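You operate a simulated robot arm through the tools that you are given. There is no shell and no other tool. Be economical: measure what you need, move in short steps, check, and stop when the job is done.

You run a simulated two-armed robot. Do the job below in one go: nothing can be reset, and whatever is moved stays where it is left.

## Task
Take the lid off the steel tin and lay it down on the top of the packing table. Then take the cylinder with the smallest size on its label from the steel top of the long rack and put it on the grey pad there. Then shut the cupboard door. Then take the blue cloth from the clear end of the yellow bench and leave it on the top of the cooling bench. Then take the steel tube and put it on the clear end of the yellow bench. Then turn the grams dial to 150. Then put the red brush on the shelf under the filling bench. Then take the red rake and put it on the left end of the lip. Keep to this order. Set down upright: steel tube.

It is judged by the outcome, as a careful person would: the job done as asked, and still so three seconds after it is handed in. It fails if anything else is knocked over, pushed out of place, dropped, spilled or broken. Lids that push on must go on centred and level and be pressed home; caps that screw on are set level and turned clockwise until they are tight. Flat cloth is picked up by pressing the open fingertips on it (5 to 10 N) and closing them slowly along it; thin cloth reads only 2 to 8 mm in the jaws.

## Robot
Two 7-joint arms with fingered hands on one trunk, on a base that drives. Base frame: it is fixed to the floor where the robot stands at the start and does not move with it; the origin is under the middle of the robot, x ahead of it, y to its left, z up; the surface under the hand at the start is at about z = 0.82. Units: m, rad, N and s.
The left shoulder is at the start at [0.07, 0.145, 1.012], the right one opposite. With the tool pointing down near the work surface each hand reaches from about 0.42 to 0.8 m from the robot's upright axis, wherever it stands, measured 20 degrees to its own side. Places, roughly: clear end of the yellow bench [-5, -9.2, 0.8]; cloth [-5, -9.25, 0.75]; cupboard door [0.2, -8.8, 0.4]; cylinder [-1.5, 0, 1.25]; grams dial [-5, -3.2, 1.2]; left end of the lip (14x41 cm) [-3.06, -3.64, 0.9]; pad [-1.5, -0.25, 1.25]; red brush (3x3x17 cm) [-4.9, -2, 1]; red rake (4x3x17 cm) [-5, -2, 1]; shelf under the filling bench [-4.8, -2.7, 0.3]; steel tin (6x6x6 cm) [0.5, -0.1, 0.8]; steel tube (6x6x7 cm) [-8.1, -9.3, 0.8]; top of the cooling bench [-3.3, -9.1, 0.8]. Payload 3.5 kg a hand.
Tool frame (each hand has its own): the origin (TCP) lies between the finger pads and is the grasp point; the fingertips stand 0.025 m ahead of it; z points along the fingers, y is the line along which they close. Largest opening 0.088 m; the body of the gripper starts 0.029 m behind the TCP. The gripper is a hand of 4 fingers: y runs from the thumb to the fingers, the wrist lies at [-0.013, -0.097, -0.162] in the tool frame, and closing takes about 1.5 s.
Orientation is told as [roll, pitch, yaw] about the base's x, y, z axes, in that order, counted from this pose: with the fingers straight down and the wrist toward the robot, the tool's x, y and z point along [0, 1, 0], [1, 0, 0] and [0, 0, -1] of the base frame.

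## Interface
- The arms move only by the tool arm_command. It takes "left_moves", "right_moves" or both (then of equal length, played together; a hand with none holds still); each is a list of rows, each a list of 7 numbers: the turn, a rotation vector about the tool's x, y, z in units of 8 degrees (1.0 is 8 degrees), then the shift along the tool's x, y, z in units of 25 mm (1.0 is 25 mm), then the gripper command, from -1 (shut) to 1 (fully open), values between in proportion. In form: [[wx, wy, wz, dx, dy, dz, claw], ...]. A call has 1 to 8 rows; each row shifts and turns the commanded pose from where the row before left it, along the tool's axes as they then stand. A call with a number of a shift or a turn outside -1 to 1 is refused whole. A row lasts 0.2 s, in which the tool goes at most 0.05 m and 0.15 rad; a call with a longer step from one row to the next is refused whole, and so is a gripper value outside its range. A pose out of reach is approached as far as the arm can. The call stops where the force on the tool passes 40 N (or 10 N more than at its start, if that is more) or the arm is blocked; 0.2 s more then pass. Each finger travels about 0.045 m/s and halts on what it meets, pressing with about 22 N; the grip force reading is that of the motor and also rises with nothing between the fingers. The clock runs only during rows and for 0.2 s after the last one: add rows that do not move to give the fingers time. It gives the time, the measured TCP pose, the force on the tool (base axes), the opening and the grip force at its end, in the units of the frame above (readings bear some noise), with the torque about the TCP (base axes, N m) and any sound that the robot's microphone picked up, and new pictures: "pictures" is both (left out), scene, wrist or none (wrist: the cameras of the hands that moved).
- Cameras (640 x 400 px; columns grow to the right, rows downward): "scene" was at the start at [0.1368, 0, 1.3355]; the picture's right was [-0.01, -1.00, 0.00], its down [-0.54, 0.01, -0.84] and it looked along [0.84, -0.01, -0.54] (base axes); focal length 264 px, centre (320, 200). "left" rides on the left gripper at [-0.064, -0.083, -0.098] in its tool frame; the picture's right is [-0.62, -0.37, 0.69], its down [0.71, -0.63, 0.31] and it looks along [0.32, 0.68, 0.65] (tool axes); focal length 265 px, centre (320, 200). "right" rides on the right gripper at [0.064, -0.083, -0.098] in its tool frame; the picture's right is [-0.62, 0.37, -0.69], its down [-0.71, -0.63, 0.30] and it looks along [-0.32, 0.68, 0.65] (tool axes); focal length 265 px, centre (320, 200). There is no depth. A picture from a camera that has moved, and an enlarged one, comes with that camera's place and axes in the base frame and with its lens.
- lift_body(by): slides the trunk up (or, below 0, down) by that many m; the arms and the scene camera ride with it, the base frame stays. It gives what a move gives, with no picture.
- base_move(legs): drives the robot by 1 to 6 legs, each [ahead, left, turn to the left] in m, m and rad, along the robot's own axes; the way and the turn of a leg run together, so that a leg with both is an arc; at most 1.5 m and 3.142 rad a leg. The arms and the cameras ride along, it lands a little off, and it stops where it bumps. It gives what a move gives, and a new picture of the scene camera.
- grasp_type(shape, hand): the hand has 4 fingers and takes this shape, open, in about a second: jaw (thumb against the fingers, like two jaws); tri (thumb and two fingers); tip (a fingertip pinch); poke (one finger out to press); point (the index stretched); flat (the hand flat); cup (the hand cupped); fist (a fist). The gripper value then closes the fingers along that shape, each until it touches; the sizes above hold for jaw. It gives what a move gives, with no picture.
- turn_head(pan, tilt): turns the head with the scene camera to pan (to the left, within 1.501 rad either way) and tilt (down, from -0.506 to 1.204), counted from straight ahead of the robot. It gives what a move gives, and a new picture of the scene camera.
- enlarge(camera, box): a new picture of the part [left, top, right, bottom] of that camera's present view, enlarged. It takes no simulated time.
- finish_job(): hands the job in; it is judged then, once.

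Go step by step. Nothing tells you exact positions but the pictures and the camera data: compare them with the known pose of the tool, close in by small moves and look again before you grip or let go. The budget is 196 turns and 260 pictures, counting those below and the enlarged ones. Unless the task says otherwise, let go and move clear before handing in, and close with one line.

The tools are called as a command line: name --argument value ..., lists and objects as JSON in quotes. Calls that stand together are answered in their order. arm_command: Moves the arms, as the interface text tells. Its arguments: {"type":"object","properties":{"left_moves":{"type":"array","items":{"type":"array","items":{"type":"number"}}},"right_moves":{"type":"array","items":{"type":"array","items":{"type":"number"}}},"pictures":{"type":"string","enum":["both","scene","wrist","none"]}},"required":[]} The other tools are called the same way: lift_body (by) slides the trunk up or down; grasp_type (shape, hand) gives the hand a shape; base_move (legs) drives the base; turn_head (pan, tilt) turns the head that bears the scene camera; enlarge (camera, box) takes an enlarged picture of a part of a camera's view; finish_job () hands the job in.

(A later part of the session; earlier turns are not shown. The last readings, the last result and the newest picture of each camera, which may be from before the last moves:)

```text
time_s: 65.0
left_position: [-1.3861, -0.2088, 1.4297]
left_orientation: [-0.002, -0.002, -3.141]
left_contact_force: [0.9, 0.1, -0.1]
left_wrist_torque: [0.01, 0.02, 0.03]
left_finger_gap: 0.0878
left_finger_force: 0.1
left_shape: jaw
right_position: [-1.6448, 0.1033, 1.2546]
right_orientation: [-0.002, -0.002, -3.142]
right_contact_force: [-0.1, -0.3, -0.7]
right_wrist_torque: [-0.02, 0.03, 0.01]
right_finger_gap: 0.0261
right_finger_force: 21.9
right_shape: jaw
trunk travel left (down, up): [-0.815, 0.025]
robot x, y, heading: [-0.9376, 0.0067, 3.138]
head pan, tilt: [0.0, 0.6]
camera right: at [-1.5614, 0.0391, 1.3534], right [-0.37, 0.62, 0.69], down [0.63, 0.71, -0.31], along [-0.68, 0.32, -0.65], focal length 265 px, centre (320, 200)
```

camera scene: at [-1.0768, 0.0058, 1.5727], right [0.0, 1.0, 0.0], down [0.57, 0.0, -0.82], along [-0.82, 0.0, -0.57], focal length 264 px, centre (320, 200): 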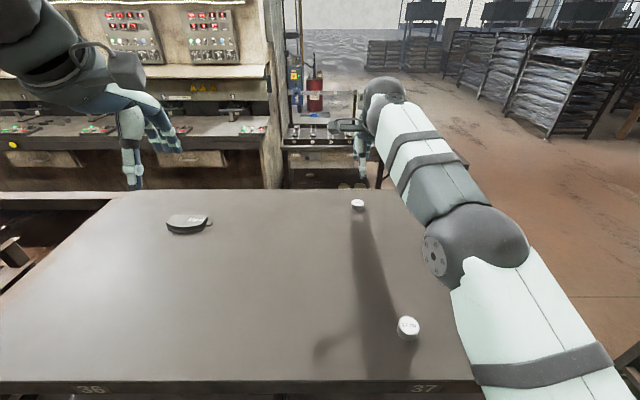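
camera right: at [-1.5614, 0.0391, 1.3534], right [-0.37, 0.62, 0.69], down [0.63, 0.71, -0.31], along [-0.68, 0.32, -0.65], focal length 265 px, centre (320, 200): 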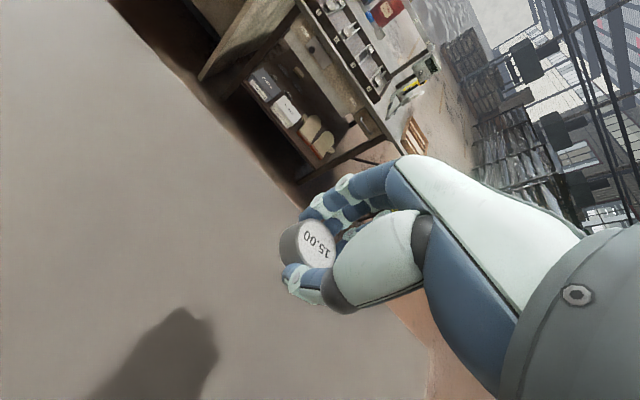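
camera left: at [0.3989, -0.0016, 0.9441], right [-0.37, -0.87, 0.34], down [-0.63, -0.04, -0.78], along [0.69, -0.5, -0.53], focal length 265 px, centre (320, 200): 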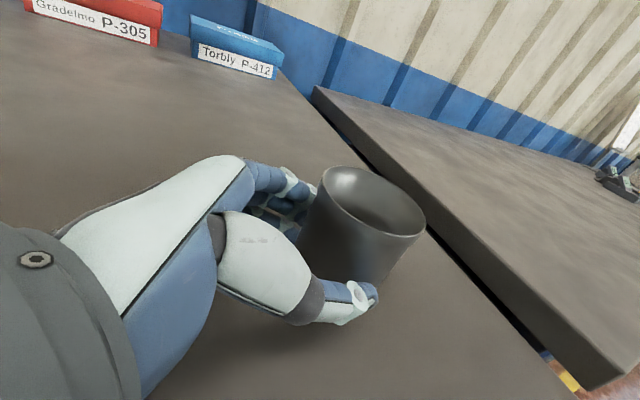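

Cylinder 15.00 is held. I measure the pad and then slide the base sideways to it.

enlarge --camera "scene" --box '[150, 195, 230, 245]'

base_move --legs '[[0, 0.38, 0]]'

arm_command --right_moves '[[0, 0, 0, 0, 0, 0, -0.8]]' --pictures "wrist"

```text
8.00 times, centred on (190, 220) of scene
camera zoom: at [-1.0753, 0.0056, 1.5729], right [0.0, 1.0, 0.0], down [0.57, 0.0, -0.82], along [-0.82, 0.0, -0.57], focal length 2115 px, centre (1360, 40)
```

zoom: 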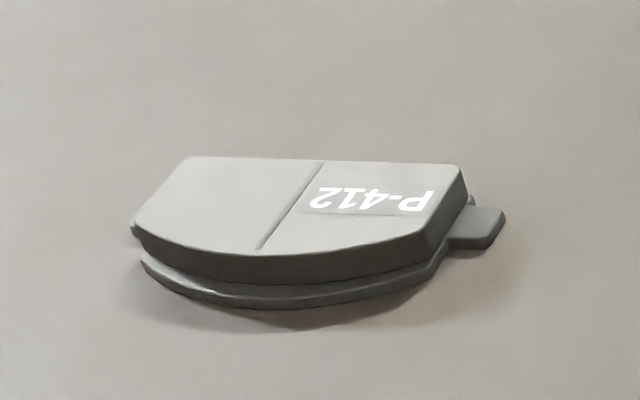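

```text
time_s: 67.4
left_position: [-1.3852, -0.5821, 1.4313]
left_orientation: [0.0, -0.004, 3.142]
left_contact_force: [-0.7, 1.1, 1.1]
left_wrist_torque: [-0.01, 0.01, 0.02]
left_finger_gap: 0.0878
left_finger_force: 0.0
left_shape: jaw
right_position: [-1.6462, -0.27, 1.2535]
right_orientation: [0.0, -0.002, 3.141]
right_contact_force: [-0.2, 0.0, -1.8]
right_wrist_torque: [-0.01, 0.01, 0.0]
right_finger_gap: 0.0259
right_finger_force: 21.8
right_shape: jaw
trunk travel left (down, up): [-0.815, 0.025]
robot x, y, heading: [-0.9346, -0.3697, 3.145]
head pan, tilt: [0.0, 0.6]
camera scene: at [-1.0756, -0.3674, 1.5729], right [0.0, 1.0, 0.0], down [0.57, 0.0, -0.82], along [-0.82, 0.0, -0.57], focal length 264 px, centre (320, 200)
```

scene: 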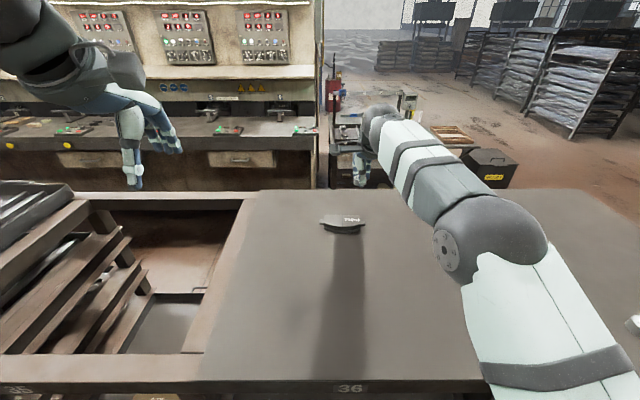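

```text
time_s: 67.8
left_position: [-1.3851, -0.5847, 1.4308]
left_orientation: [-0.003, -0.002, -3.14]
left_contact_force: [-0.2, 0.4, 0.2]
left_wrist_torque: [0.0, -0.02, 0.04]
left_finger_gap: 0.0876
left_finger_force: 0.0
left_shape: jaw
right_position: [-1.6456, -0.2735, 1.2535]
right_orientation: [0.001, -0.002, -3.141]
right_contact_force: [0.1, -0.2, -1.5]
right_wrist_torque: [-0.01, 0.01, -0.02]
right_finger_gap: 0.0258
right_finger_force: 21.5
right_shape: jaw
trunk travel left (down, up): [-0.815, 0.025]
robot x, y, heading: [-0.9309, -0.3749, 3.137]
head pan, tilt: [0.0, 0.6]
camera right: at [-1.5618, -0.3366, 1.3532], right [-0.37, 0.62, 0.69], down [0.63, 0.71, -0.31], along [-0.68, 0.32, -0.65], focal length 265 px, centre (320, 200)
```

right: 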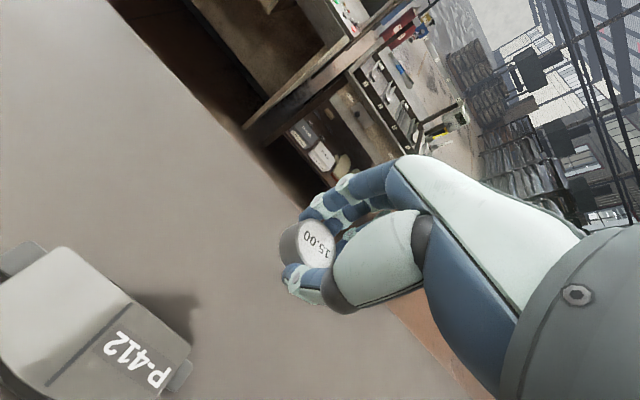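

The pad top centre is near [-1.566, -0.314]. I move over it and look.

arm_command --right_moves '[[0, 0, 0, 0.405, -0.796, 0, -0.8], [0, 0, 0, 0.405, -0.796, 0, -0.8], [0, 0, 0, 0.405, -0.796, 0, -0.8], [0, 0, 0, 0.405, -0.796, 0, -0.8], [0, 0, 0, 0, 0, 0.6, -0.8], [0, 0, 0, 0, 0, 0.4, -0.8], [0, 0, 0, 0, 0, 0, -0.8]]'

enlarge --camera "right" --box '[180, 150, 420, 370]'

enlarge --camera "scene" --box '[300, 190, 390, 250]'

```text
time_s: 69.4
left_position: [-1.3851, -0.5845, 1.4303]
left_orientation: [-0.001, -0.003, 3.143]
left_contact_force: [0.1, -0.1, 0.3]
left_wrist_torque: [0.0, -0.01, 0.02]
left_finger_gap: 0.0877
left_finger_force: 0.0
left_shape: jaw
right_position: [-1.5657, -0.3142, 1.228]
right_orientation: [0.0, -0.002, 3.142]
right_contact_force: [-0.6, -0.2, -0.6]
right_wrist_torque: [0.0, 0.03, 0.02]
right_finger_gap: 0.0262
right_finger_force: 21.9
right_shape: jaw
trunk travel left (down, up): [-0.815, 0.025]
robot x, y, heading: [-0.9317, -0.3685, 3.146]
head pan, tilt: [0.0, 0.6]
camera scene: at [-1.0747, -0.3705, 1.573], right [0.0, 1.0, 0.0], down [0.56, 0.0, -0.83], along [-0.83, 0.0, -0.56], focal length 264 px, centre (320, 200)
camera right: at [-1.4816, -0.3774, 1.3275], right [-0.37, 0.62, 0.69], down [0.63, 0.71, -0.31], along [-0.69, 0.32, -0.65], focal length 265 px, centre (320, 200)
```

scene: 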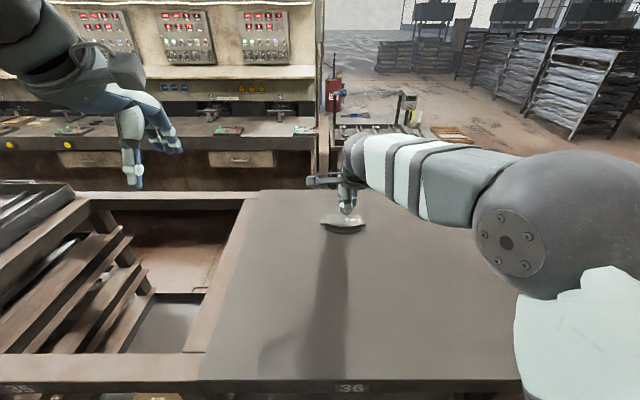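
right: 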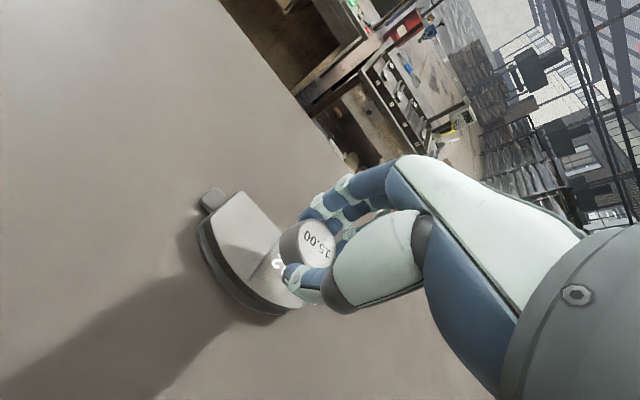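

```text
1.82 times, centred on (300, 260) of right
camera zoom: at [-1.4816, -0.3774, 1.3275], right [-0.37, 0.62, 0.69], down [0.63, 0.71, -0.31], along [-0.69, 0.32, -0.65], focal length 483 px, centre (356, 91)
```

zoom: 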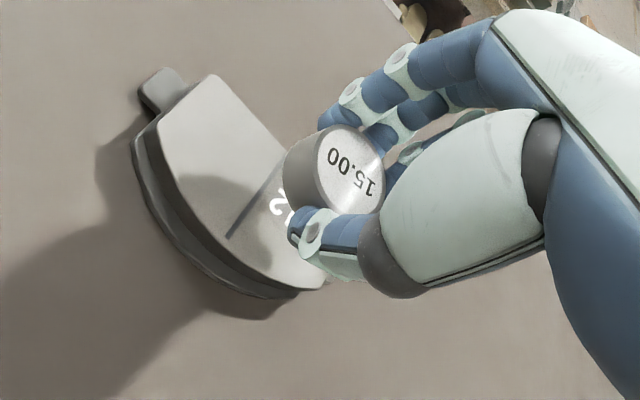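

```text
6.67 times, centred on (345, 220) of scene
camera zoom: at [-1.0747, -0.3705, 1.573], right [0.0, 1.0, 0.0], down [0.56, 0.0, -0.83], along [-0.83, 0.0, -0.56], focal length 1763 px, centre (153, 67)
```

zoom: 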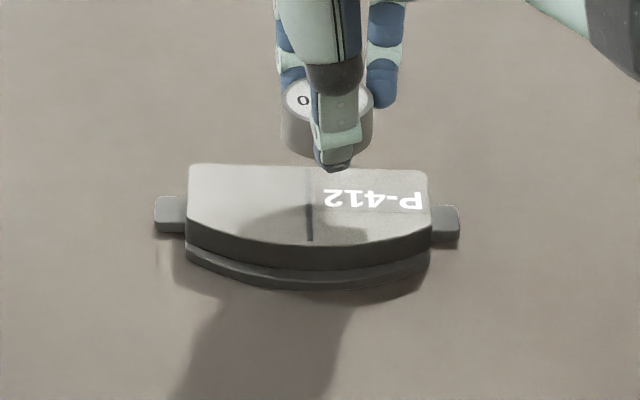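

Nearly centred; I shift 4 mm back and lower gently toward contact.

arm_command --right_moves '[[0, 0, 0, 0.06, 0.16, 0.2, -0.8], [0, 0, 0, 0, 0, 0.2, -0.8], [0, 0, 0, 0, 0, 0.2, -0.8], [0, 0, 0, 0, 0, 0, -0.8]]' --pictures "none"

enlarge --camera "scene" --box '[300, 190, 390, 250]'

```text
time_s: 70.4
left_position: [-1.3865, -0.585, 1.431]
left_orientation: [-0.002, -0.003, 3.142]
left_contact_force: [0.7, 0.0, 0.1]
left_wrist_torque: [0.01, 0.0, -0.01]
left_finger_gap: 0.0875
left_finger_force: 0.0
left_shape: jaw
right_position: [-1.5708, -0.3134, 1.2134]
right_orientation: [0.0, -0.001, 3.143]
right_contact_force: [0.5, -0.8, -1.6]
right_wrist_torque: [0.01, -0.02, 0.02]
right_finger_gap: 0.0263
right_finger_force: 22.3
right_shape: jaw
trunk travel left (down, up): [-0.815, 0.025]
robot x, y, heading: [-0.9338, -0.3704, 3.139]
head pan, tilt: [0.0, 0.6]
```

```text
6.67 times, centred on (345, 220) of scene
camera zoom: at [-1.0758, -0.3701, 1.5729], right [0.0, 1.0, 0.0], down [0.57, 0.0, -0.82], along [-0.82, 0.0, -0.57], focal length 1763 px, centre (153, 67)
```

zoom: 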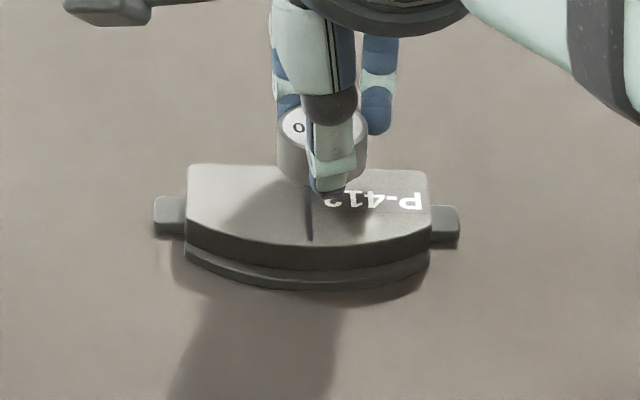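

arm_command --right_moves '[[0, 0, 0, 0, 0, 0.12, -0.8], [0, 0, 0, 0, 0, 0.12, -0.8], [0, 0, 0, 0, 0, 0.08, -0.8], [0, 0, 0, 0, 0, 0, -0.8]]' --pictures "none"

enlarge --camera "scene" --box '[300, 190, 390, 250]'

```text
time_s: 71.4
left_position: [-1.3861, -0.5843, 1.4297]
left_orientation: [-0.002, -0.003, 3.141]
left_contact_force: [-0.5, -0.7, -0.4]
left_wrist_torque: [0.01, -0.02, 0.01]
left_finger_gap: 0.0876
left_finger_force: 0.0
left_shape: jaw
right_position: [-1.5701, -0.3146, 1.2052]
right_orientation: [0.001, -0.002, 3.141]
right_contact_force: [1.0, 0.0, -0.9]
right_wrist_torque: [-0.01, 0.0, 0.03]
right_finger_gap: 0.0263
right_finger_force: 22.6
right_shape: jaw
trunk travel left (down, up): [-0.815, 0.025]
robot x, y, heading: [-0.9356, -0.3712, 3.138]
head pan, tilt: [0.0, 0.6]
```

```text
6.67 times, centred on (345, 220) of scene
camera zoom: at [-1.0754, -0.3702, 1.5729], right [0.0, 1.0, 0.0], down [0.57, 0.0, -0.82], along [-0.82, 0.0, -0.57], focal length 1763 px, centre (153, 67)
```

zoom: 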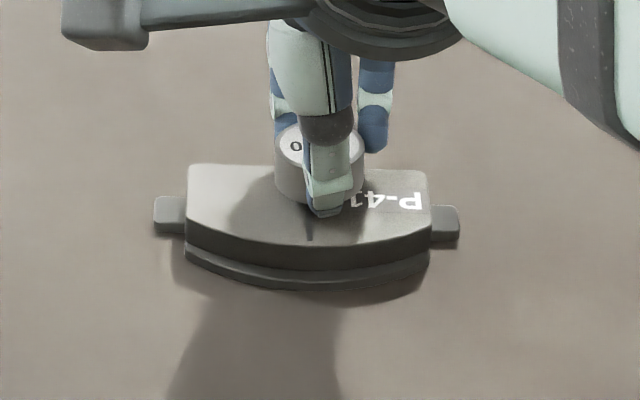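

arm_command --right_moves '[[0, 0, 0, 0, 0, 0.1, -0.8], [0, 0, 0, 0, 0, 0.1, -0.8], [0, 0, 0, 0, 0, 0, -0.8]]' --pictures "none"

enlarge --camera "scene" --box '[300, 190, 390, 250]'

enlarge --camera "right" --box '[180, 150, 420, 370]'

```text
time_s: 72.2
left_position: [-1.3863, -0.5861, 1.4295]
left_orientation: [-0.003, -0.004, 3.14]
left_contact_force: [0.0, -0.5, 0.0]
left_wrist_torque: [0.0, -0.02, 0.01]
left_finger_gap: 0.0876
left_finger_force: 0.2
left_shape: jaw
right_position: [-1.5718, -0.3142, 1.2017]
right_orientation: [0.0, -0.002, 3.142]
right_contact_force: [-0.5, -0.1, -1.0]
right_wrist_torque: [-0.03, 0.0, 0.0]
right_finger_gap: 0.0261
right_finger_force: 22.3
right_shape: jaw
trunk travel left (down, up): [-0.815, 0.025]
robot x, y, heading: [-0.9356, -0.372, 3.141]
head pan, tilt: [0.0, 0.6]
```

```text
6.67 times, centred on (345, 220) of scene
camera zoom: at [-1.0755, -0.3702, 1.5729], right [0.0, 1.0, 0.0], down [0.57, 0.0, -0.82], along [-0.82, 0.0, -0.57], focal length 1763 px, centre (153, 67)
```

zoom: 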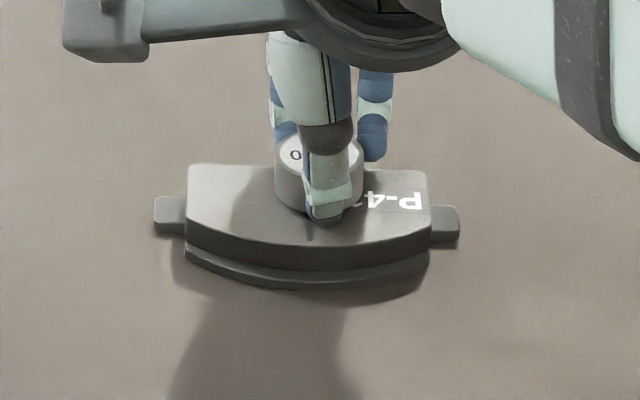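

```text
1.82 times, centred on (300, 260) of right
camera zoom: at [-1.4871, -0.3781, 1.2998], right [-0.37, 0.62, 0.69], down [0.63, 0.71, -0.31], along [-0.68, 0.32, -0.65], focal length 483 px, centre (356, 91)
```

zoom: 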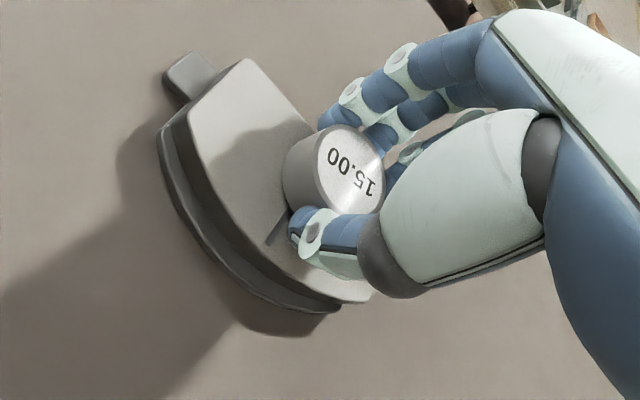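

Close to contact. I continue in 2 mm steps until the force shows.

arm_command --right_moves '[[0, 0, 0, 0, -0.06, 0.08, -0.8], [0, 0, 0, 0, 0, 0.08, -0.8], [0, 0, 0, 0, 0, 0, -0.8]]' --pictures "none"

enlarge --camera "scene" --box '[300, 190, 390, 250]'

```text
time_s: 73.0
left_position: [-1.3845, -0.586, 1.4327]
left_orientation: [-0.002, -0.004, 3.142]
left_contact_force: [-0.5, -0.8, -0.6]
left_wrist_torque: [-0.05, 0.01, -0.01]
left_finger_gap: 0.0875
left_finger_force: 0.0
left_shape: jaw
right_position: [-1.5681, -0.3134, 1.1993]
right_orientation: [0.003, -0.008, 3.14]
right_contact_force: [-3.1, -0.5, 10.9]
right_wrist_torque: [-0.03, 0.18, -0.03]
right_finger_gap: 0.0264
right_finger_force: 22.3
right_shape: jaw
trunk travel left (down, up): [-0.815, 0.025]
robot x, y, heading: [-0.9324, -0.3715, 3.142]
head pan, tilt: [0.0, 0.6]
```

```text
6.67 times, centred on (345, 220) of scene
camera zoom: at [-1.0742, -0.3705, 1.5732], right [0.0, 1.0, 0.0], down [0.56, 0.0, -0.83], along [-0.83, 0.0, -0.56], focal length 1763 px, centre (153, 67)
```

zoom: 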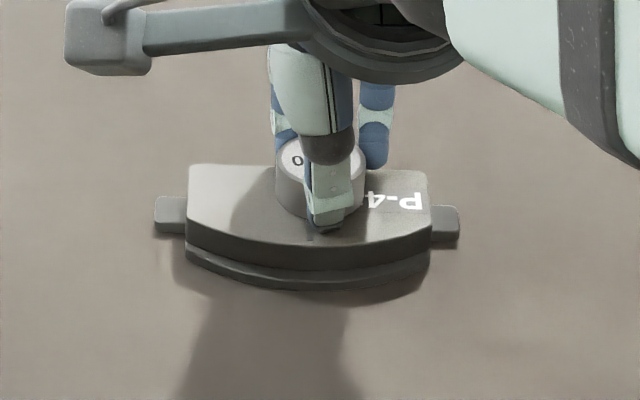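

Contact on the pad. I ease off slightly, open slowly, and rise.

arm_command --right_moves '[[0, 0, 0, 0, 0, -0.07, -0.8], [0, 0, 0, 0, 0, 0, -0.3], [0, 0, 0, 0, 0, 0, 0.1], [0, 0, 0, 0, 0, 0, 0.3], [0, 0, 0, 0, 0, 0, 0.3], [0, 0, 0, 0, 0, -0.4, 0.3], [0, 0, 0, 0, 0, -1, 0.3], [0, 0, 0, 0, 0, -1, 0.3]]' --pictures "none"

arm_command --right_moves '[[0, 0, 0, -0.5, 0, -1, 1], [0, 0, 0, -0.5, 0, -1, 1], [0, 0, 0, -0.5, 0, -1, 1], [0, 0, 0, -0.5, 0, -1, 1], [0, 0, 0, -0.5, 0, -1, 1], [0, 0, 0, -0.5, 0, 0, 1]]' --pictures "none"

enlarge --camera "scene" --box '[300, 190, 390, 250]'

```text
time_s: 74.8
left_position: [-1.3848, -0.5847, 1.4311]
left_orientation: [-0.001, -0.004, 3.142]
left_contact_force: [0.2, 0.5, -0.1]
left_wrist_torque: [0.0, -0.02, -0.03]
left_finger_gap: 0.0876
left_finger_force: 0.1
left_shape: jaw
right_position: [-1.5668, -0.3154, 1.2577]
right_orientation: [0.001, -0.001, 3.143]
right_contact_force: [0.3, -0.5, -0.3]
right_wrist_torque: [0.0, 0.0, -0.01]
right_finger_gap: 0.0567
right_finger_force: 0.1
right_shape: jaw
trunk travel left (down, up): [-0.815, 0.025]
robot x, y, heading: [-0.9329, -0.3736, 3.143]
head pan, tilt: [0.0, 0.6]
```

```text
time_s: 76.2
left_position: [-1.3859, -0.5841, 1.4317]
left_orientation: [-0.003, -0.006, 3.143]
left_contact_force: [-0.8, 0.1, 0.3]
left_wrist_torque: [0.01, 0.01, -0.01]
left_finger_gap: 0.0877
left_finger_force: 0.1
left_shape: jaw
right_position: [-1.5682, -0.2386, 1.3837]
right_orientation: [0.0, -0.002, -3.141]
right_contact_force: [-0.1, 0.1, -0.6]
right_wrist_torque: [0.03, 0.0, -0.01]
right_finger_gap: 0.0875
right_finger_force: 0.0
right_shape: jaw
trunk travel left (down, up): [-0.815, 0.025]
robot x, y, heading: [-0.9319, -0.3716, 3.14]
head pan, tilt: [0.0, 0.6]
```

```text
6.67 times, centred on (345, 220) of scene
camera zoom: at [-1.0754, -0.3695, 1.5729], right [0.0, 1.0, 0.0], down [0.57, 0.0, -0.82], along [-0.82, 0.0, -0.57], focal length 1763 px, centre (153, 67)
```

zoom: 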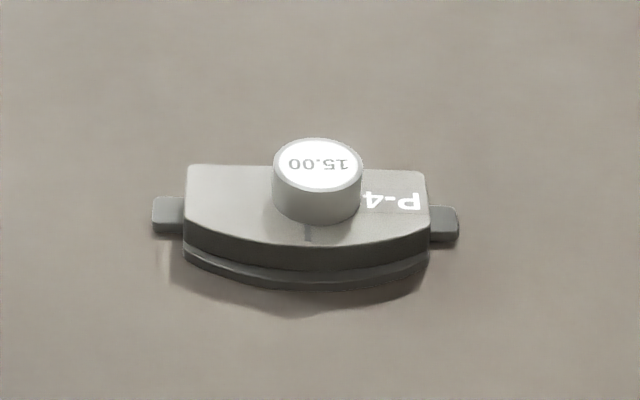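

Cylinder 15.00 sits on the pad. Next is the cupboard door far to the south; I draw the right arm in, back off and turn to face -y.

arm_command --right_moves '[[0, 0, 0, -0.3, -1, -0.5, 1], [0, 0, 0, -0.3, -1, -0.5, 1], [0, 0, 0, -0.3, -1, 0, 1], [0, 0, 0, -0.3, -1, 0, 1], [0, 0, 0, -0.3, -1, 0, 1], [0, 0, 0, -0.3, -1, 0, 1], [0, 0, 0, 0, -1, 0, 1]]' --pictures "none"

turn_head --pan 0 --tilt 0.25

base_move --legs '[[-0.45, 0, 0], [0, 0, 1.571]]'

```text
time_s: 77.8
left_position: [-1.3839, -0.5848, 1.4311]
left_orientation: [-0.001, -0.004, 3.143]
left_contact_force: [-0.5, 0.3, -0.4]
left_wrist_torque: [-0.03, -0.01, -0.01]
left_finger_gap: 0.0877
left_finger_force: 0.0
left_shape: jaw
right_position: [-1.3918, -0.1949, 1.4091]
right_orientation: [-0.001, -0.003, -3.141]
right_contact_force: [-0.4, 0.3, -0.3]
right_wrist_torque: [0.04, 0.02, 0.0]
right_finger_gap: 0.0877
right_finger_force: 0.0
right_shape: jaw
right hand out of reach, approached as far as the arm can: row 4
trunk travel left (down, up): [-0.815, 0.025]
robot x, y, heading: [-0.9355, -0.3697, 3.14]
head pan, tilt: [0.0, 0.6]
```

```text
time_s: 78.7
left_position: [-1.3861, -0.5845, 1.4298]
left_orientation: [-0.001, -0.003, 3.143]
left_contact_force: [-0.4, 0.2, -0.6]
left_wrist_torque: [0.01, -0.03, 0.02]
left_finger_gap: 0.0878
left_finger_force: 0.0
left_shape: jaw
right_position: [-1.3938, -0.194, 1.4099]
right_orientation: [0.0, -0.003, 3.14]
right_contact_force: [0.7, -0.2, 0.1]
right_wrist_torque: [0.02, 0.03, -0.01]
right_finger_gap: 0.0877
right_finger_force: 0.1
right_shape: jaw
trunk travel left (down, up): [-0.815, 0.025]
robot x, y, heading: [-0.938, -0.3693, 3.141]
head pan, tilt: [0.0, 0.25]
camera scene: at [-1.0803, -0.3701, 1.6051], right [0.0, 1.0, 0.0], down [0.25, 0.0, -0.97], along [-0.97, 0.0, -0.25], focal length 264 px, centre (320, 200)
```

scene: 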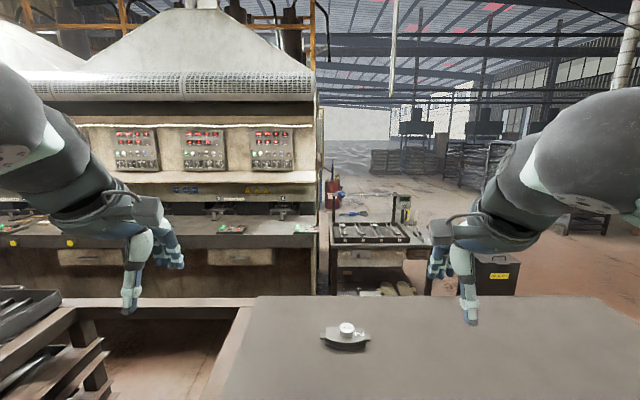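

```text
time_s: 85.3
left_position: [-0.2594, -0.8216, 1.431]
left_orientation: [-0.002, -0.002, -1.556]
left_contact_force: [0.4, 1.0, 0.4]
left_wrist_torque: [-0.03, 0.01, 0.0]
left_finger_gap: 0.0877
left_finger_force: 0.0
left_shape: jaw
right_position: [-0.6475, -0.8345, 1.4101]
right_orientation: [-0.001, -0.004, -1.557]
right_contact_force: [-0.5, 0.8, -0.2]
right_wrist_torque: [0.03, 0.02, -0.01]
right_finger_gap: 0.0877
right_finger_force: 0.0
right_shape: jaw
trunk travel left (down, up): [-0.815, 0.025]
robot x, y, heading: [-0.4783, -0.371, -1.554]
head pan, tilt: [0.0, 0.25]
camera scene: at [-0.4795, -0.5152, 1.6052], right [-1.0, -0.01, 0.0], down [0.0, 0.25, -0.97], along [0.01, -0.97, -0.25], focal length 264 px, centre (320, 200)
```

scene: 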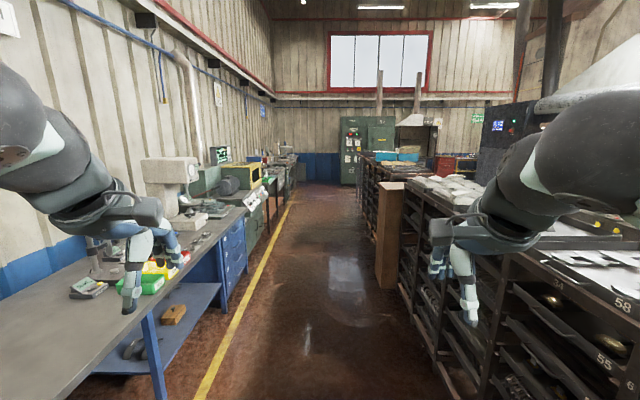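

The aisle ahead is clear. I drive south 4 × 1.5 m.

base_move --legs '[[0, 0, -0.017], [1.5, 0, 0], [1.5, 0, 0], [1.5, 0, 0], [1.5, 0, 0]]'

```text
time_s: 114.2
left_position: [-0.3054, -6.8494, 1.4302]
left_orientation: [-0.003, -0.003, -1.591]
left_contact_force: [-1.0, 0.0, -0.3]
left_wrist_torque: [-0.01, 0.02, 0.01]
left_finger_gap: 0.0875
left_finger_force: 0.1
left_shape: jaw
right_position: [-0.6958, -6.8477, 1.4108]
right_orientation: [0.0, -0.004, -1.588]
right_contact_force: [0.4, 0.2, 0.1]
right_wrist_torque: [-0.01, -0.01, 0.0]
right_finger_gap: 0.0876
right_finger_force: 0.1
right_shape: jaw
trunk travel left (down, up): [-0.815, 0.025]
robot x, y, heading: [-0.5086, -6.3935, -1.595]
head pan, tilt: [0.0, 0.25]
camera scene: at [-0.5144, -6.5362, 1.6052], right [-1.0, 0.02, 0.0], down [0.01, 0.25, -0.97], along [-0.02, -0.97, -0.25], focal length 264 px, centre (320, 200)
```

scene: 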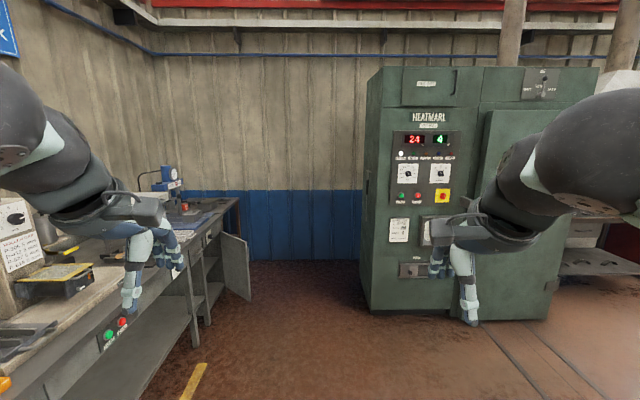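

I see the open cupboard door under the corner bench. I drive 0.9 m closer and look.

base_move --legs '[[0.9, 0, 0.02]]'

turn_head --pan 0.5 --tilt 0.55

```text
time_s: 119.0
left_position: [-0.292, -7.7475, 1.4318]
left_orientation: [-0.003, -0.004, -1.555]
left_contact_force: [-0.1, 0.6, 0.3]
left_wrist_torque: [-0.01, 0.0, -0.04]
left_finger_gap: 0.0878
left_finger_force: 0.1
left_shape: jaw
right_position: [-0.6815, -7.7594, 1.4098]
right_orientation: [-0.001, -0.004, -1.555]
right_contact_force: [-0.2, -0.2, -0.9]
right_wrist_torque: [0.03, 0.04, 0.01]
right_finger_gap: 0.088
right_finger_force: 0.1
right_shape: jaw
trunk travel left (down, up): [-0.815, 0.025]
robot x, y, heading: [-0.5097, -7.298, -1.561]
head pan, tilt: [0.0, 0.25]
camera scene: at [-0.5123, -7.4405, 1.6053], right [-1.0, -0.01, 0.0], down [0.0, 0.25, -0.97], along [0.01, -0.97, -0.25], focal length 264 px, centre (320, 200)
```

scene: 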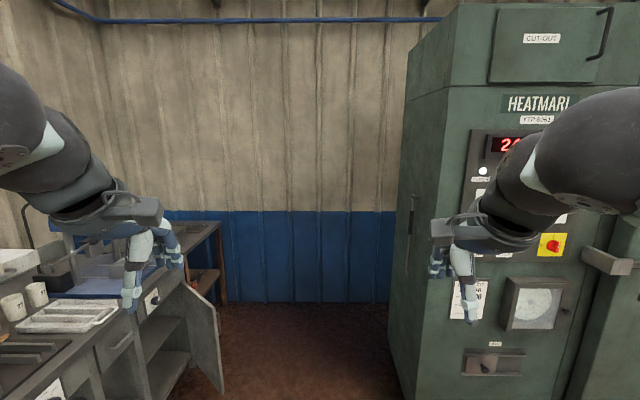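

```text
time_s: 119.9
left_position: [-0.2909, -7.7473, 1.43]
left_orientation: [-0.003, -0.004, -1.555]
left_contact_force: [0.5, -0.7, -0.6]
left_wrist_torque: [-0.01, 0.01, -0.02]
left_finger_gap: 0.0877
left_finger_force: 0.2
left_shape: jaw
right_position: [-0.6832, -7.761, 1.4086]
right_orientation: [0.0, -0.001, -1.555]
right_contact_force: [-0.1, 0.5, -0.1]
right_wrist_torque: [0.0, -0.03, 0.0]
right_finger_gap: 0.0876
right_finger_force: 0.1
right_shape: jaw
trunk travel left (down, up): [-0.815, 0.025]
robot x, y, heading: [-0.5117, -7.3013, -1.558]
head pan, tilt: [0.499, 0.55]
camera scene: at [-0.4696, -7.4271, 1.5775], right [-0.87, -0.49, 0.0], down [-0.26, 0.46, -0.85], along [0.42, -0.74, -0.52], focal length 264 px, centre (320, 200)
```

scene: 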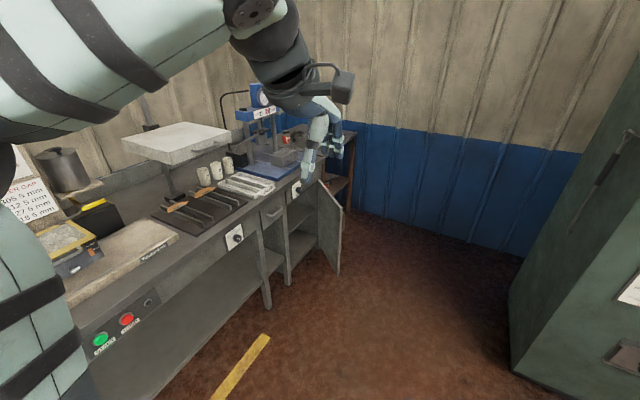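

The door is ajar about 55°, hinged at its far (south) side, free edge near [0.06, -8.62]. I drive to [-0.52, -8.72], turn to face the bench (+x) and look.

turn_head --pan 0 --tilt 0.7

base_move --legs '[[1.42, 0.0, 0], [0, 0, 1.56]]'

```text
time_s: 120.8
left_position: [-0.2917, -7.747, 1.4303]
left_orientation: [-0.003, -0.004, -1.557]
left_contact_force: [0.1, -1.4, 1.0]
left_wrist_torque: [-0.01, 0.02, -0.01]
left_finger_gap: 0.0878
left_finger_force: 0.0
left_shape: jaw
right_position: [-0.6828, -7.7613, 1.409]
right_orientation: [-0.002, -0.003, -1.556]
right_contact_force: [-0.9, 1.4, -0.2]
right_wrist_torque: [0.0, -0.01, 0.03]
right_finger_gap: 0.0877
right_finger_force: 0.1
right_shape: jaw
trunk travel left (down, up): [-0.815, 0.025]
robot x, y, heading: [-0.5116, -7.2985, -1.557]
head pan, tilt: [0.0, 0.7]
camera scene: at [-0.5122, -7.4333, 1.5644], right [-1.0, -0.02, 0.0], down [-0.01, 0.64, -0.77], along [0.01, -0.77, -0.64], focal length 264 px, centre (320, 200)
```

scene: 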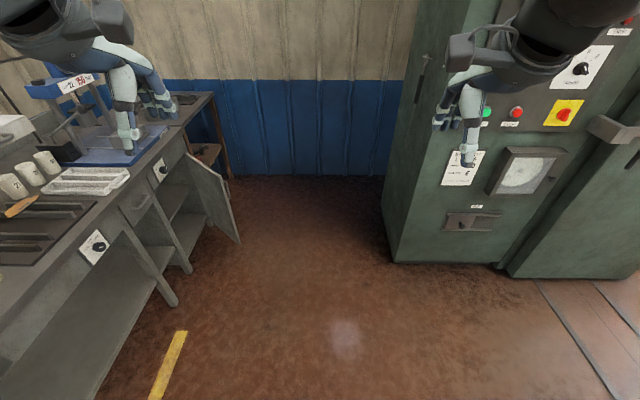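

```text
time_s: 131.8
left_position: [-0.0487, -8.5128, 1.43]
left_orientation: [-0.002, -0.005, 0.005]
left_contact_force: [-0.4, -0.4, 0.8]
left_wrist_torque: [-0.03, 0.02, 0.0]
left_finger_gap: 0.0875
left_finger_force: 0.0
left_shape: jaw
right_position: [-0.0388, -8.9036, 1.4106]
right_orientation: [-0.001, -0.004, 0.003]
right_contact_force: [-0.7, -0.8, -0.1]
right_wrist_torque: [-0.01, -0.03, 0.0]
right_finger_gap: 0.0876
right_finger_force: 0.1
right_shape: jaw
trunk travel left (down, up): [-0.815, 0.025]
robot x, y, heading: [-0.5001, -8.725, 0.002]
head pan, tilt: [0.0, 0.7]
camera scene: at [-0.3665, -8.7267, 1.5643], right [0.0, -1.0, 0.0], down [-0.64, 0.0, -0.76], along [0.76, 0.0, -0.64], focal length 264 px, centre (320, 200)
```

scene: 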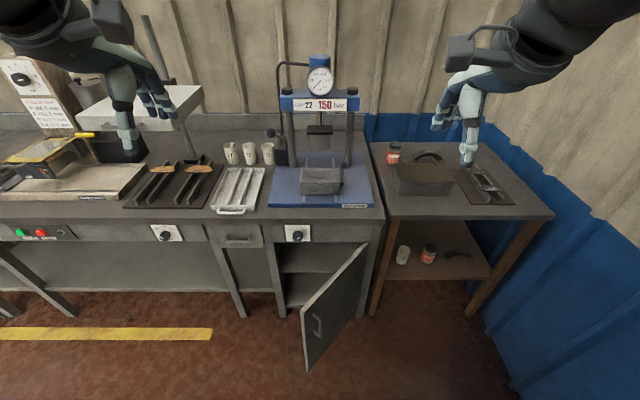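

I see the door clearly: hinge at about [0.35, -8.92], free edge at [0.055, -8.67], outer face with handle toward me. I lower the trunk, and bring the right hand forward beside the door.

lift_body --by -0.6

arm_command --right_moves '[[0, 0, 0, -0.4, 0.9, 0, -1], [0, 0, 0, -0.4, 0.9, 0, -1], [0, 0, 0, -0.4, 0.9, 0, -1], [0, 0, 0, -0.4, 0.9, 0, -1], [0, 0, 0, -0.4, 0.9, 0, -1], [0, 0, 0, -0.4, 0.9, 0, -1], [0, 0, 0, 0, 0.9, 0, -1], [0, 0, 0, 0, 0, 0, -1]]' --pictures "scene"

```text
refused: -0.6 is not a number from -0.4 to 0.4
```

```text
time_s: 133.6
left_position: [-0.0489, -8.5119, 1.4313]
left_orientation: [-0.002, -0.003, 0.006]
left_contact_force: [0.8, 0.6, -0.9]
left_wrist_torque: [0.01, 0.02, -0.02]
left_finger_gap: 0.0875
left_finger_force: 0.1
left_shape: jaw
right_position: [0.1172, -8.9637, 1.4108]
right_orientation: [0.0, -0.003, 0.005]
right_contact_force: [-0.7, 0.7, 0.4]
right_wrist_torque: [0.02, 0.02, -0.01]
right_finger_gap: 0.0
right_finger_force: 21.6
right_shape: jaw
trunk travel left (down, up): [-0.815, 0.025]
robot x, y, heading: [-0.4994, -8.7236, 0.006]
head pan, tilt: [0.0, 0.7]
camera scene: at [-0.3668, -8.7263, 1.5643], right [0.0, -1.0, 0.0], down [-0.64, 0.0, -0.77], along [0.77, 0.0, -0.64], focal length 264 px, centre (320, 200)
```

scene: 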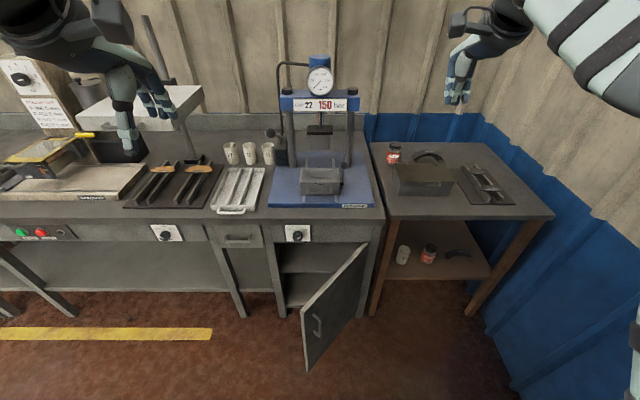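

I pitch the right hand to point forward, then lower the trunk in two goes.

arm_command --right_moves '[[-1, 0, 0, 0, 0, 0, -1], [-1, 0, 0, 0, 0, 0, -1], [-1, 0, 0, 0, 0, 0, -1], [-1, 0, 0, 0, 0, 0, -1], [-1, 0, 0, 0, 0, 0, -1], [-1, 0, 0, 0, 0, 0, -1]]' --pictures "none"

arm_command --right_moves '[[-1, 0, 0, 0, 0, 0, -1], [-1, 0, 0, 0, 0, 0, -1], [-1, 0, 0, 0, 0, 0, -1], [-1, 0, 0, 0, 0, 0, -1], [-1, 0, 0, 0, 0, 0, -1], [-0.25, 0, 0, 0, 0, 0, -1]]' --pictures "none"

lift_body --by -0.4

turn_head --pan -0.1 --tilt 0.8

```text
time_s: 135.0
left_position: [-0.0476, -8.5128, 1.4306]
left_orientation: [-0.004, -0.003, 0.007]
left_contact_force: [0.5, 0.1, -0.5]
left_wrist_torque: [0.01, 0.01, 0.0]
left_finger_gap: 0.0875
left_finger_force: 0.1
left_shape: jaw
right_position: [0.1183, -8.9625, 1.4096]
right_orientation: [0.003, -0.841, 0.003]
right_contact_force: [0.2, 0.5, -0.9]
right_wrist_torque: [0.0, -0.02, 0.01]
right_finger_gap: 0.0
right_finger_force: 21.6
right_shape: jaw
trunk travel left (down, up): [-0.815, 0.025]
robot x, y, heading: [-0.4996, -8.7303, 0.002]
head pan, tilt: [0.0, 0.7]
```

```text
time_s: 136.4
left_position: [-0.0489, -8.5122, 1.4306]
left_orientation: [-0.002, -0.002, 0.004]
left_contact_force: [-0.8, 0.3, -0.9]
left_wrist_torque: [-0.04, 0.02, 0.0]
left_finger_gap: 0.0876
left_finger_force: 0.1
left_shape: jaw
right_position: [0.1181, -8.9626, 1.4092]
right_orientation: [-2.892, -1.566, 2.897]
right_contact_force: [-0.9, 1.0, -0.3]
right_wrist_torque: [0.03, -0.04, 0.01]
right_finger_gap: 0.0
right_finger_force: 21.9
right_shape: jaw
trunk travel left (down, up): [-0.815, 0.025]
robot x, y, heading: [-0.4988, -8.7298, 0.006]
head pan, tilt: [0.0, 0.7]
```

```text
time_s: 140.2
left_position: [-0.0483, -8.5134, 1.0321]
left_orientation: [-0.001, -0.005, 0.004]
left_contact_force: [-0.2, -0.4, 0.7]
left_wrist_torque: [-0.02, -0.02, 0.01]
left_finger_gap: 0.0877
left_finger_force: 0.0
left_shape: jaw
right_position: [0.1179, -8.9636, 1.0094]
right_orientation: [2.978, -1.567, -2.976]
right_contact_force: [-0.8, 0.9, 1.6]
right_wrist_torque: [0.01, -0.01, 0.0]
right_finger_gap: 0.0001
right_finger_force: 21.3
right_shape: jaw
trunk travel left (down, up): [-0.415, 0.425]
robot x, y, heading: [-0.5017, -8.73, 0.005]
head pan, tilt: [0.0, 0.7]
```

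```text
time_s: 140.9
left_position: [-0.0478, -8.5133, 1.0306]
left_orientation: [-0.001, -0.003, 0.004]
left_contact_force: [0.2, 0.0, -0.6]
left_wrist_torque: [-0.01, 0.01, -0.02]
left_finger_gap: 0.0877
left_finger_force: 0.1
left_shape: jaw
right_position: [0.1181, -8.9624, 1.0096]
right_orientation: [2.983, -1.567, -2.977]
right_contact_force: [0.5, 0.3, -0.5]
right_wrist_torque: [0.02, -0.03, 0.02]
right_finger_gap: 0.0001
right_finger_force: 22.0
right_shape: jaw
trunk travel left (down, up): [-0.415, 0.425]
robot x, y, heading: [-0.4975, -8.7285, 0.007]
head pan, tilt: [-0.099, 0.799]
camera scene: at [-0.3711, -8.7344, 1.1561], right [-0.09, -1.0, 0.0], down [-0.71, 0.07, -0.7], along [0.69, -0.07, -0.72], focal length 264 px, centre (320, 200)
```

scene: 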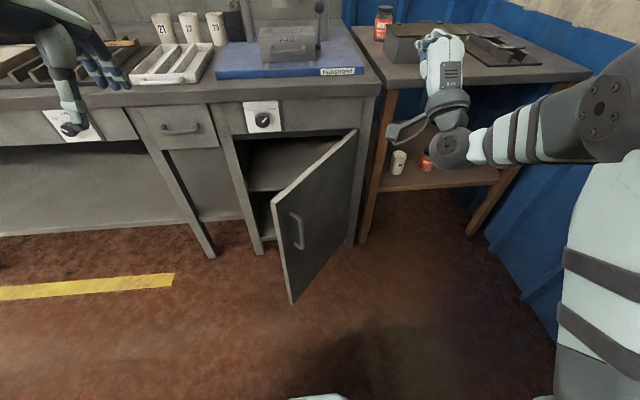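

I lower the trunk again and bring the hand down to below handle height beside the door.

lift_body --by -0.38

arm_command --right_moves '[[0, 0, 0, 0.3, -1, 0, -1], [0, 0, 0, 0.3, -1, 0, -1], [0, 0, 0, 0.3, -1, 0, -1], [0, 0, 0, 0.3, -1, 0, -1], [0, 0, 0, 0.3, -1, 0, -1], [0, 0, 0, 0.3, -1, 0, -1], [0, 0, 0, 0.3, -1, 0, -1], [0, 0, 0, 0.3, -1, 0, -1]]' --pictures "scene"

```text
time_s: 144.6
left_position: [-0.0485, -8.5118, 0.6515]
left_orientation: [0.0, -0.004, 0.004]
left_contact_force: [-0.3, -0.4, -0.7]
left_wrist_torque: [-0.02, 0.01, -0.02]
left_finger_gap: 0.0874
left_finger_force: 0.1
left_shape: jaw
right_position: [0.1173, -8.9631, 0.6295]
right_orientation: [2.97, -1.566, -2.963]
right_contact_force: [-0.1, -0.1, 0.7]
right_wrist_torque: [0.0, 0.0, -0.02]
right_finger_gap: 0.0
right_finger_force: 22.5
right_shape: jaw
trunk travel left (down, up): [-0.035, 0.805]
robot x, y, heading: [-0.5032, -8.7301, 0.007]
head pan, tilt: [-0.099, 0.799]
```

```text
time_s: 146.3
left_position: [-0.0489, -8.5134, 0.6501]
left_orientation: [-0.002, -0.002, 0.007]
left_contact_force: [0.6, -0.4, -0.9]
left_wrist_torque: [-0.03, -0.02, -0.01]
left_finger_gap: 0.0876
left_finger_force: 0.0
left_shape: jaw
right_position: [0.1151, -8.9021, 0.4297]
right_orientation: [2.874, -1.567, -2.87]
right_contact_force: [-0.7, 0.1, -0.2]
right_wrist_torque: [-0.01, 0.0, -0.03]
right_finger_gap: 0.0
right_finger_force: 21.9
right_shape: jaw
trunk travel left (down, up): [-0.035, 0.805]
robot x, y, heading: [-0.4968, -8.7262, -0.0]
head pan, tilt: [-0.099, 0.799]
camera scene: at [-0.3713, -8.7344, 0.7761], right [-0.1, -1.0, 0.0], down [-0.71, 0.07, -0.7], along [0.69, -0.07, -0.72], focal length 264 px, centre (320, 200)
```

scene: 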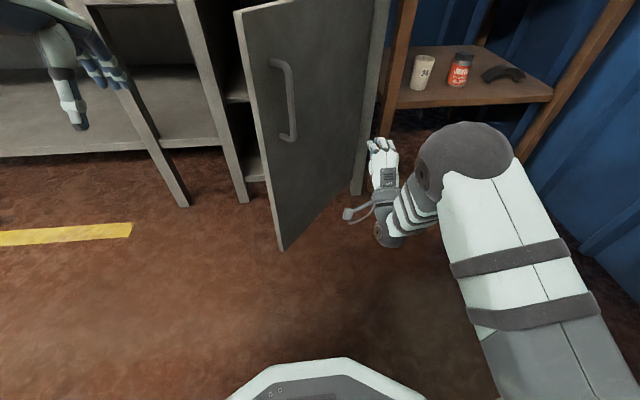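

The hand is right of the door's outer face. I push to the left (+y), swinging it.

arm_command --right_moves '[[0, 0, 0, 0.9, 0, 0.1, -1], [0, 0, 0, 0.9, 0, 0.1, -1], [0, 0, 0, 0.9, 0, 0.2, -1], [0, 0, 0, 0.8, 0, 0.2, -1], [0, 0, 0, 0.6, 0, 0.4, -1], [0, 0, 0, 0.6, 0, 0.4, -1], [0, 0, 0, 0.6, 0, 0.5, -1], [0, 0, 0, 0.6, 0, 0.5, -1]]' --pictures "scene"

```text
time_s: 148.2
left_position: [-0.0485, -8.5129, 0.6503]
left_orientation: [-0.002, -0.004, 0.005]
left_contact_force: [-0.3, -0.2, 0.0]
left_wrist_torque: [-0.02, 0.06, 0.0]
left_finger_gap: 0.0876
left_finger_force: 0.0
left_shape: jaw
right_position: [0.1777, -8.754, 0.4301]
right_orientation: [3.087, -1.568, -3.082]
right_contact_force: [0.2, 0.4, -0.9]
right_wrist_torque: [0.0, -0.01, 0.01]
right_finger_gap: 0.0003
right_finger_force: 22.2
right_shape: jaw
trunk travel left (down, up): [-0.035, 0.805]
robot x, y, heading: [-0.4986, -8.731, 0.008]
head pan, tilt: [-0.099, 0.799]
camera scene: at [-0.3712, -8.7344, 0.7761], right [-0.1, -1.0, 0.0], down [-0.71, 0.07, -0.7], along [0.69, -0.07, -0.72], focal length 264 px, centre (320, 200)
```

scene: 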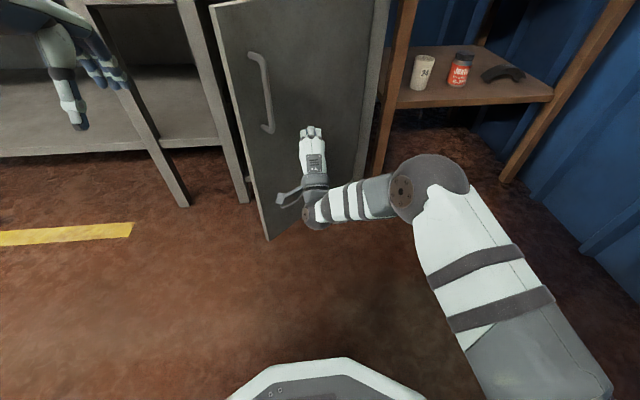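

The door swings freely. I keep pushing forward.

arm_command --right_moves '[[0, 0, 0, 0.5, 0, 0.8, -1], [0, 0, 0, 0.5, 0, 0.8, -1], [0, 0, 0, 0.5, 0, 0.8, -1], [0, 0, 0, 0.5, 0, 0.8, -1], [0, 0, 0, 0.4, 0, 0.8, -1], [0, 0, 0, 0.2, 0, 0.8, -1]]' --pictures "scene"

```text
time_s: 149.6
left_position: [-0.0482, -8.5115, 0.6512]
left_orientation: [-0.002, -0.001, 0.004]
left_contact_force: [-0.3, -0.4, -0.2]
left_wrist_torque: [-0.03, 0.01, -0.01]
left_finger_gap: 0.0876
left_finger_force: 0.1
left_shape: jaw
right_position: [0.261, -8.7001, 0.432]
right_orientation: [3.128, -1.57, -3.123]
right_contact_force: [0.2, -0.5, 0.9]
right_wrist_torque: [-0.01, 0.01, 0.03]
right_finger_gap: 0.0002
right_finger_force: 21.8
right_shape: jaw
right hand out of reach, approached as far as the arm can: row 5, 6
trunk travel left (down, up): [-0.035, 0.805]
robot x, y, heading: [-0.4956, -8.7279, 0.006]
head pan, tilt: [-0.099, 0.799]
camera scene: at [-0.3712, -8.7344, 0.7761], right [-0.1, -1.0, 0.0], down [-0.71, 0.07, -0.7], along [0.69, -0.07, -0.72], focal length 264 px, centre (320, 200)
```

scene: 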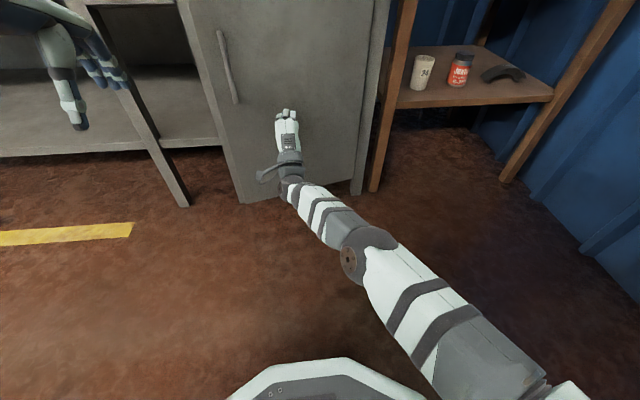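

Almost closed. The arm is at its limit, so I drive forward a little with the hand against the door.

base_move --legs '[[0.06, 0, 0]]'

```text
time_s: 150.5
left_position: [0.0103, -8.5126, 0.6502]
left_orientation: [-0.002, -0.005, 0.005]
left_contact_force: [0.9, -0.3, 0.3]
left_wrist_torque: [0.0, -0.03, 0.02]
left_finger_gap: 0.0878
left_finger_force: 0.0
left_shape: jaw
right_position: [0.3198, -8.7004, 0.4333]
right_orientation: [3.003, -1.57, -2.997]
right_contact_force: [-0.3, 0.3, 0.0]
right_wrist_torque: [-0.02, -0.01, 0.02]
right_finger_gap: 0.0001
right_finger_force: 22.0
right_shape: jaw
trunk travel left (down, up): [-0.035, 0.805]
robot x, y, heading: [-0.4411, -8.7294, 0.002]
head pan, tilt: [-0.099, 0.799]
camera scene: at [-0.3121, -8.7341, 0.776], right [-0.1, -1.0, 0.0], down [-0.71, 0.07, -0.7], along [0.69, -0.07, -0.72], focal length 264 px, centre (320, 200)
```

scene: 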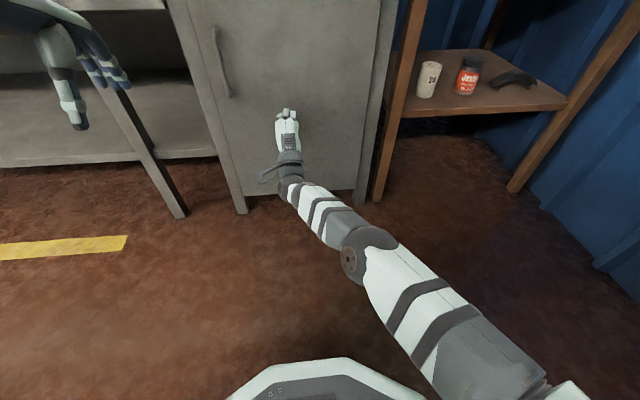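

base_move --legs '[[0.03, 0, 0]]'

```text
time_s: 151.3
left_position: [0.0385, -8.5121, 0.6513]
left_orientation: [-0.002, -0.003, 0.005]
left_contact_force: [0.4, -0.3, -0.6]
left_wrist_torque: [0.01, 0.01, 0.0]
left_finger_gap: 0.0876
left_finger_force: 0.1
left_shape: jaw
right_position: [0.3498, -8.7006, 0.4336]
right_orientation: [3.015, -1.567, -3.01]
right_contact_force: [-0.7, -0.7, -0.1]
right_wrist_torque: [0.0, 0.01, -0.05]
right_finger_gap: 0.0
right_finger_force: 21.7
right_shape: jaw
trunk travel left (down, up): [-0.035, 0.805]
robot x, y, heading: [-0.4096, -8.7284, 0.006]
head pan, tilt: [-0.099, 0.799]
camera scene: at [-0.2823, -8.734, 0.7761], right [-0.1, -1.0, 0.0], down [-0.71, 0.07, -0.7], along [0.69, -0.07, -0.72], focal length 264 px, centre (320, 200)
```

scene: 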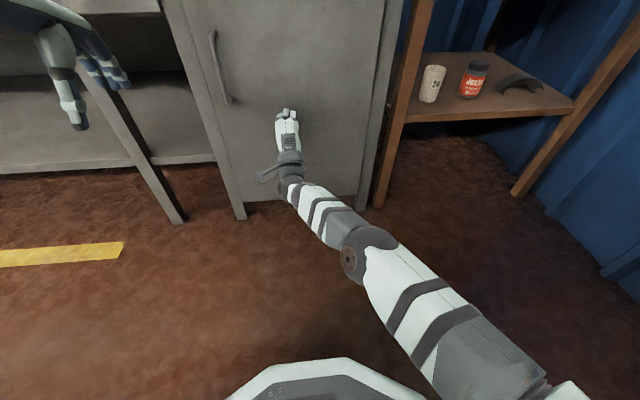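

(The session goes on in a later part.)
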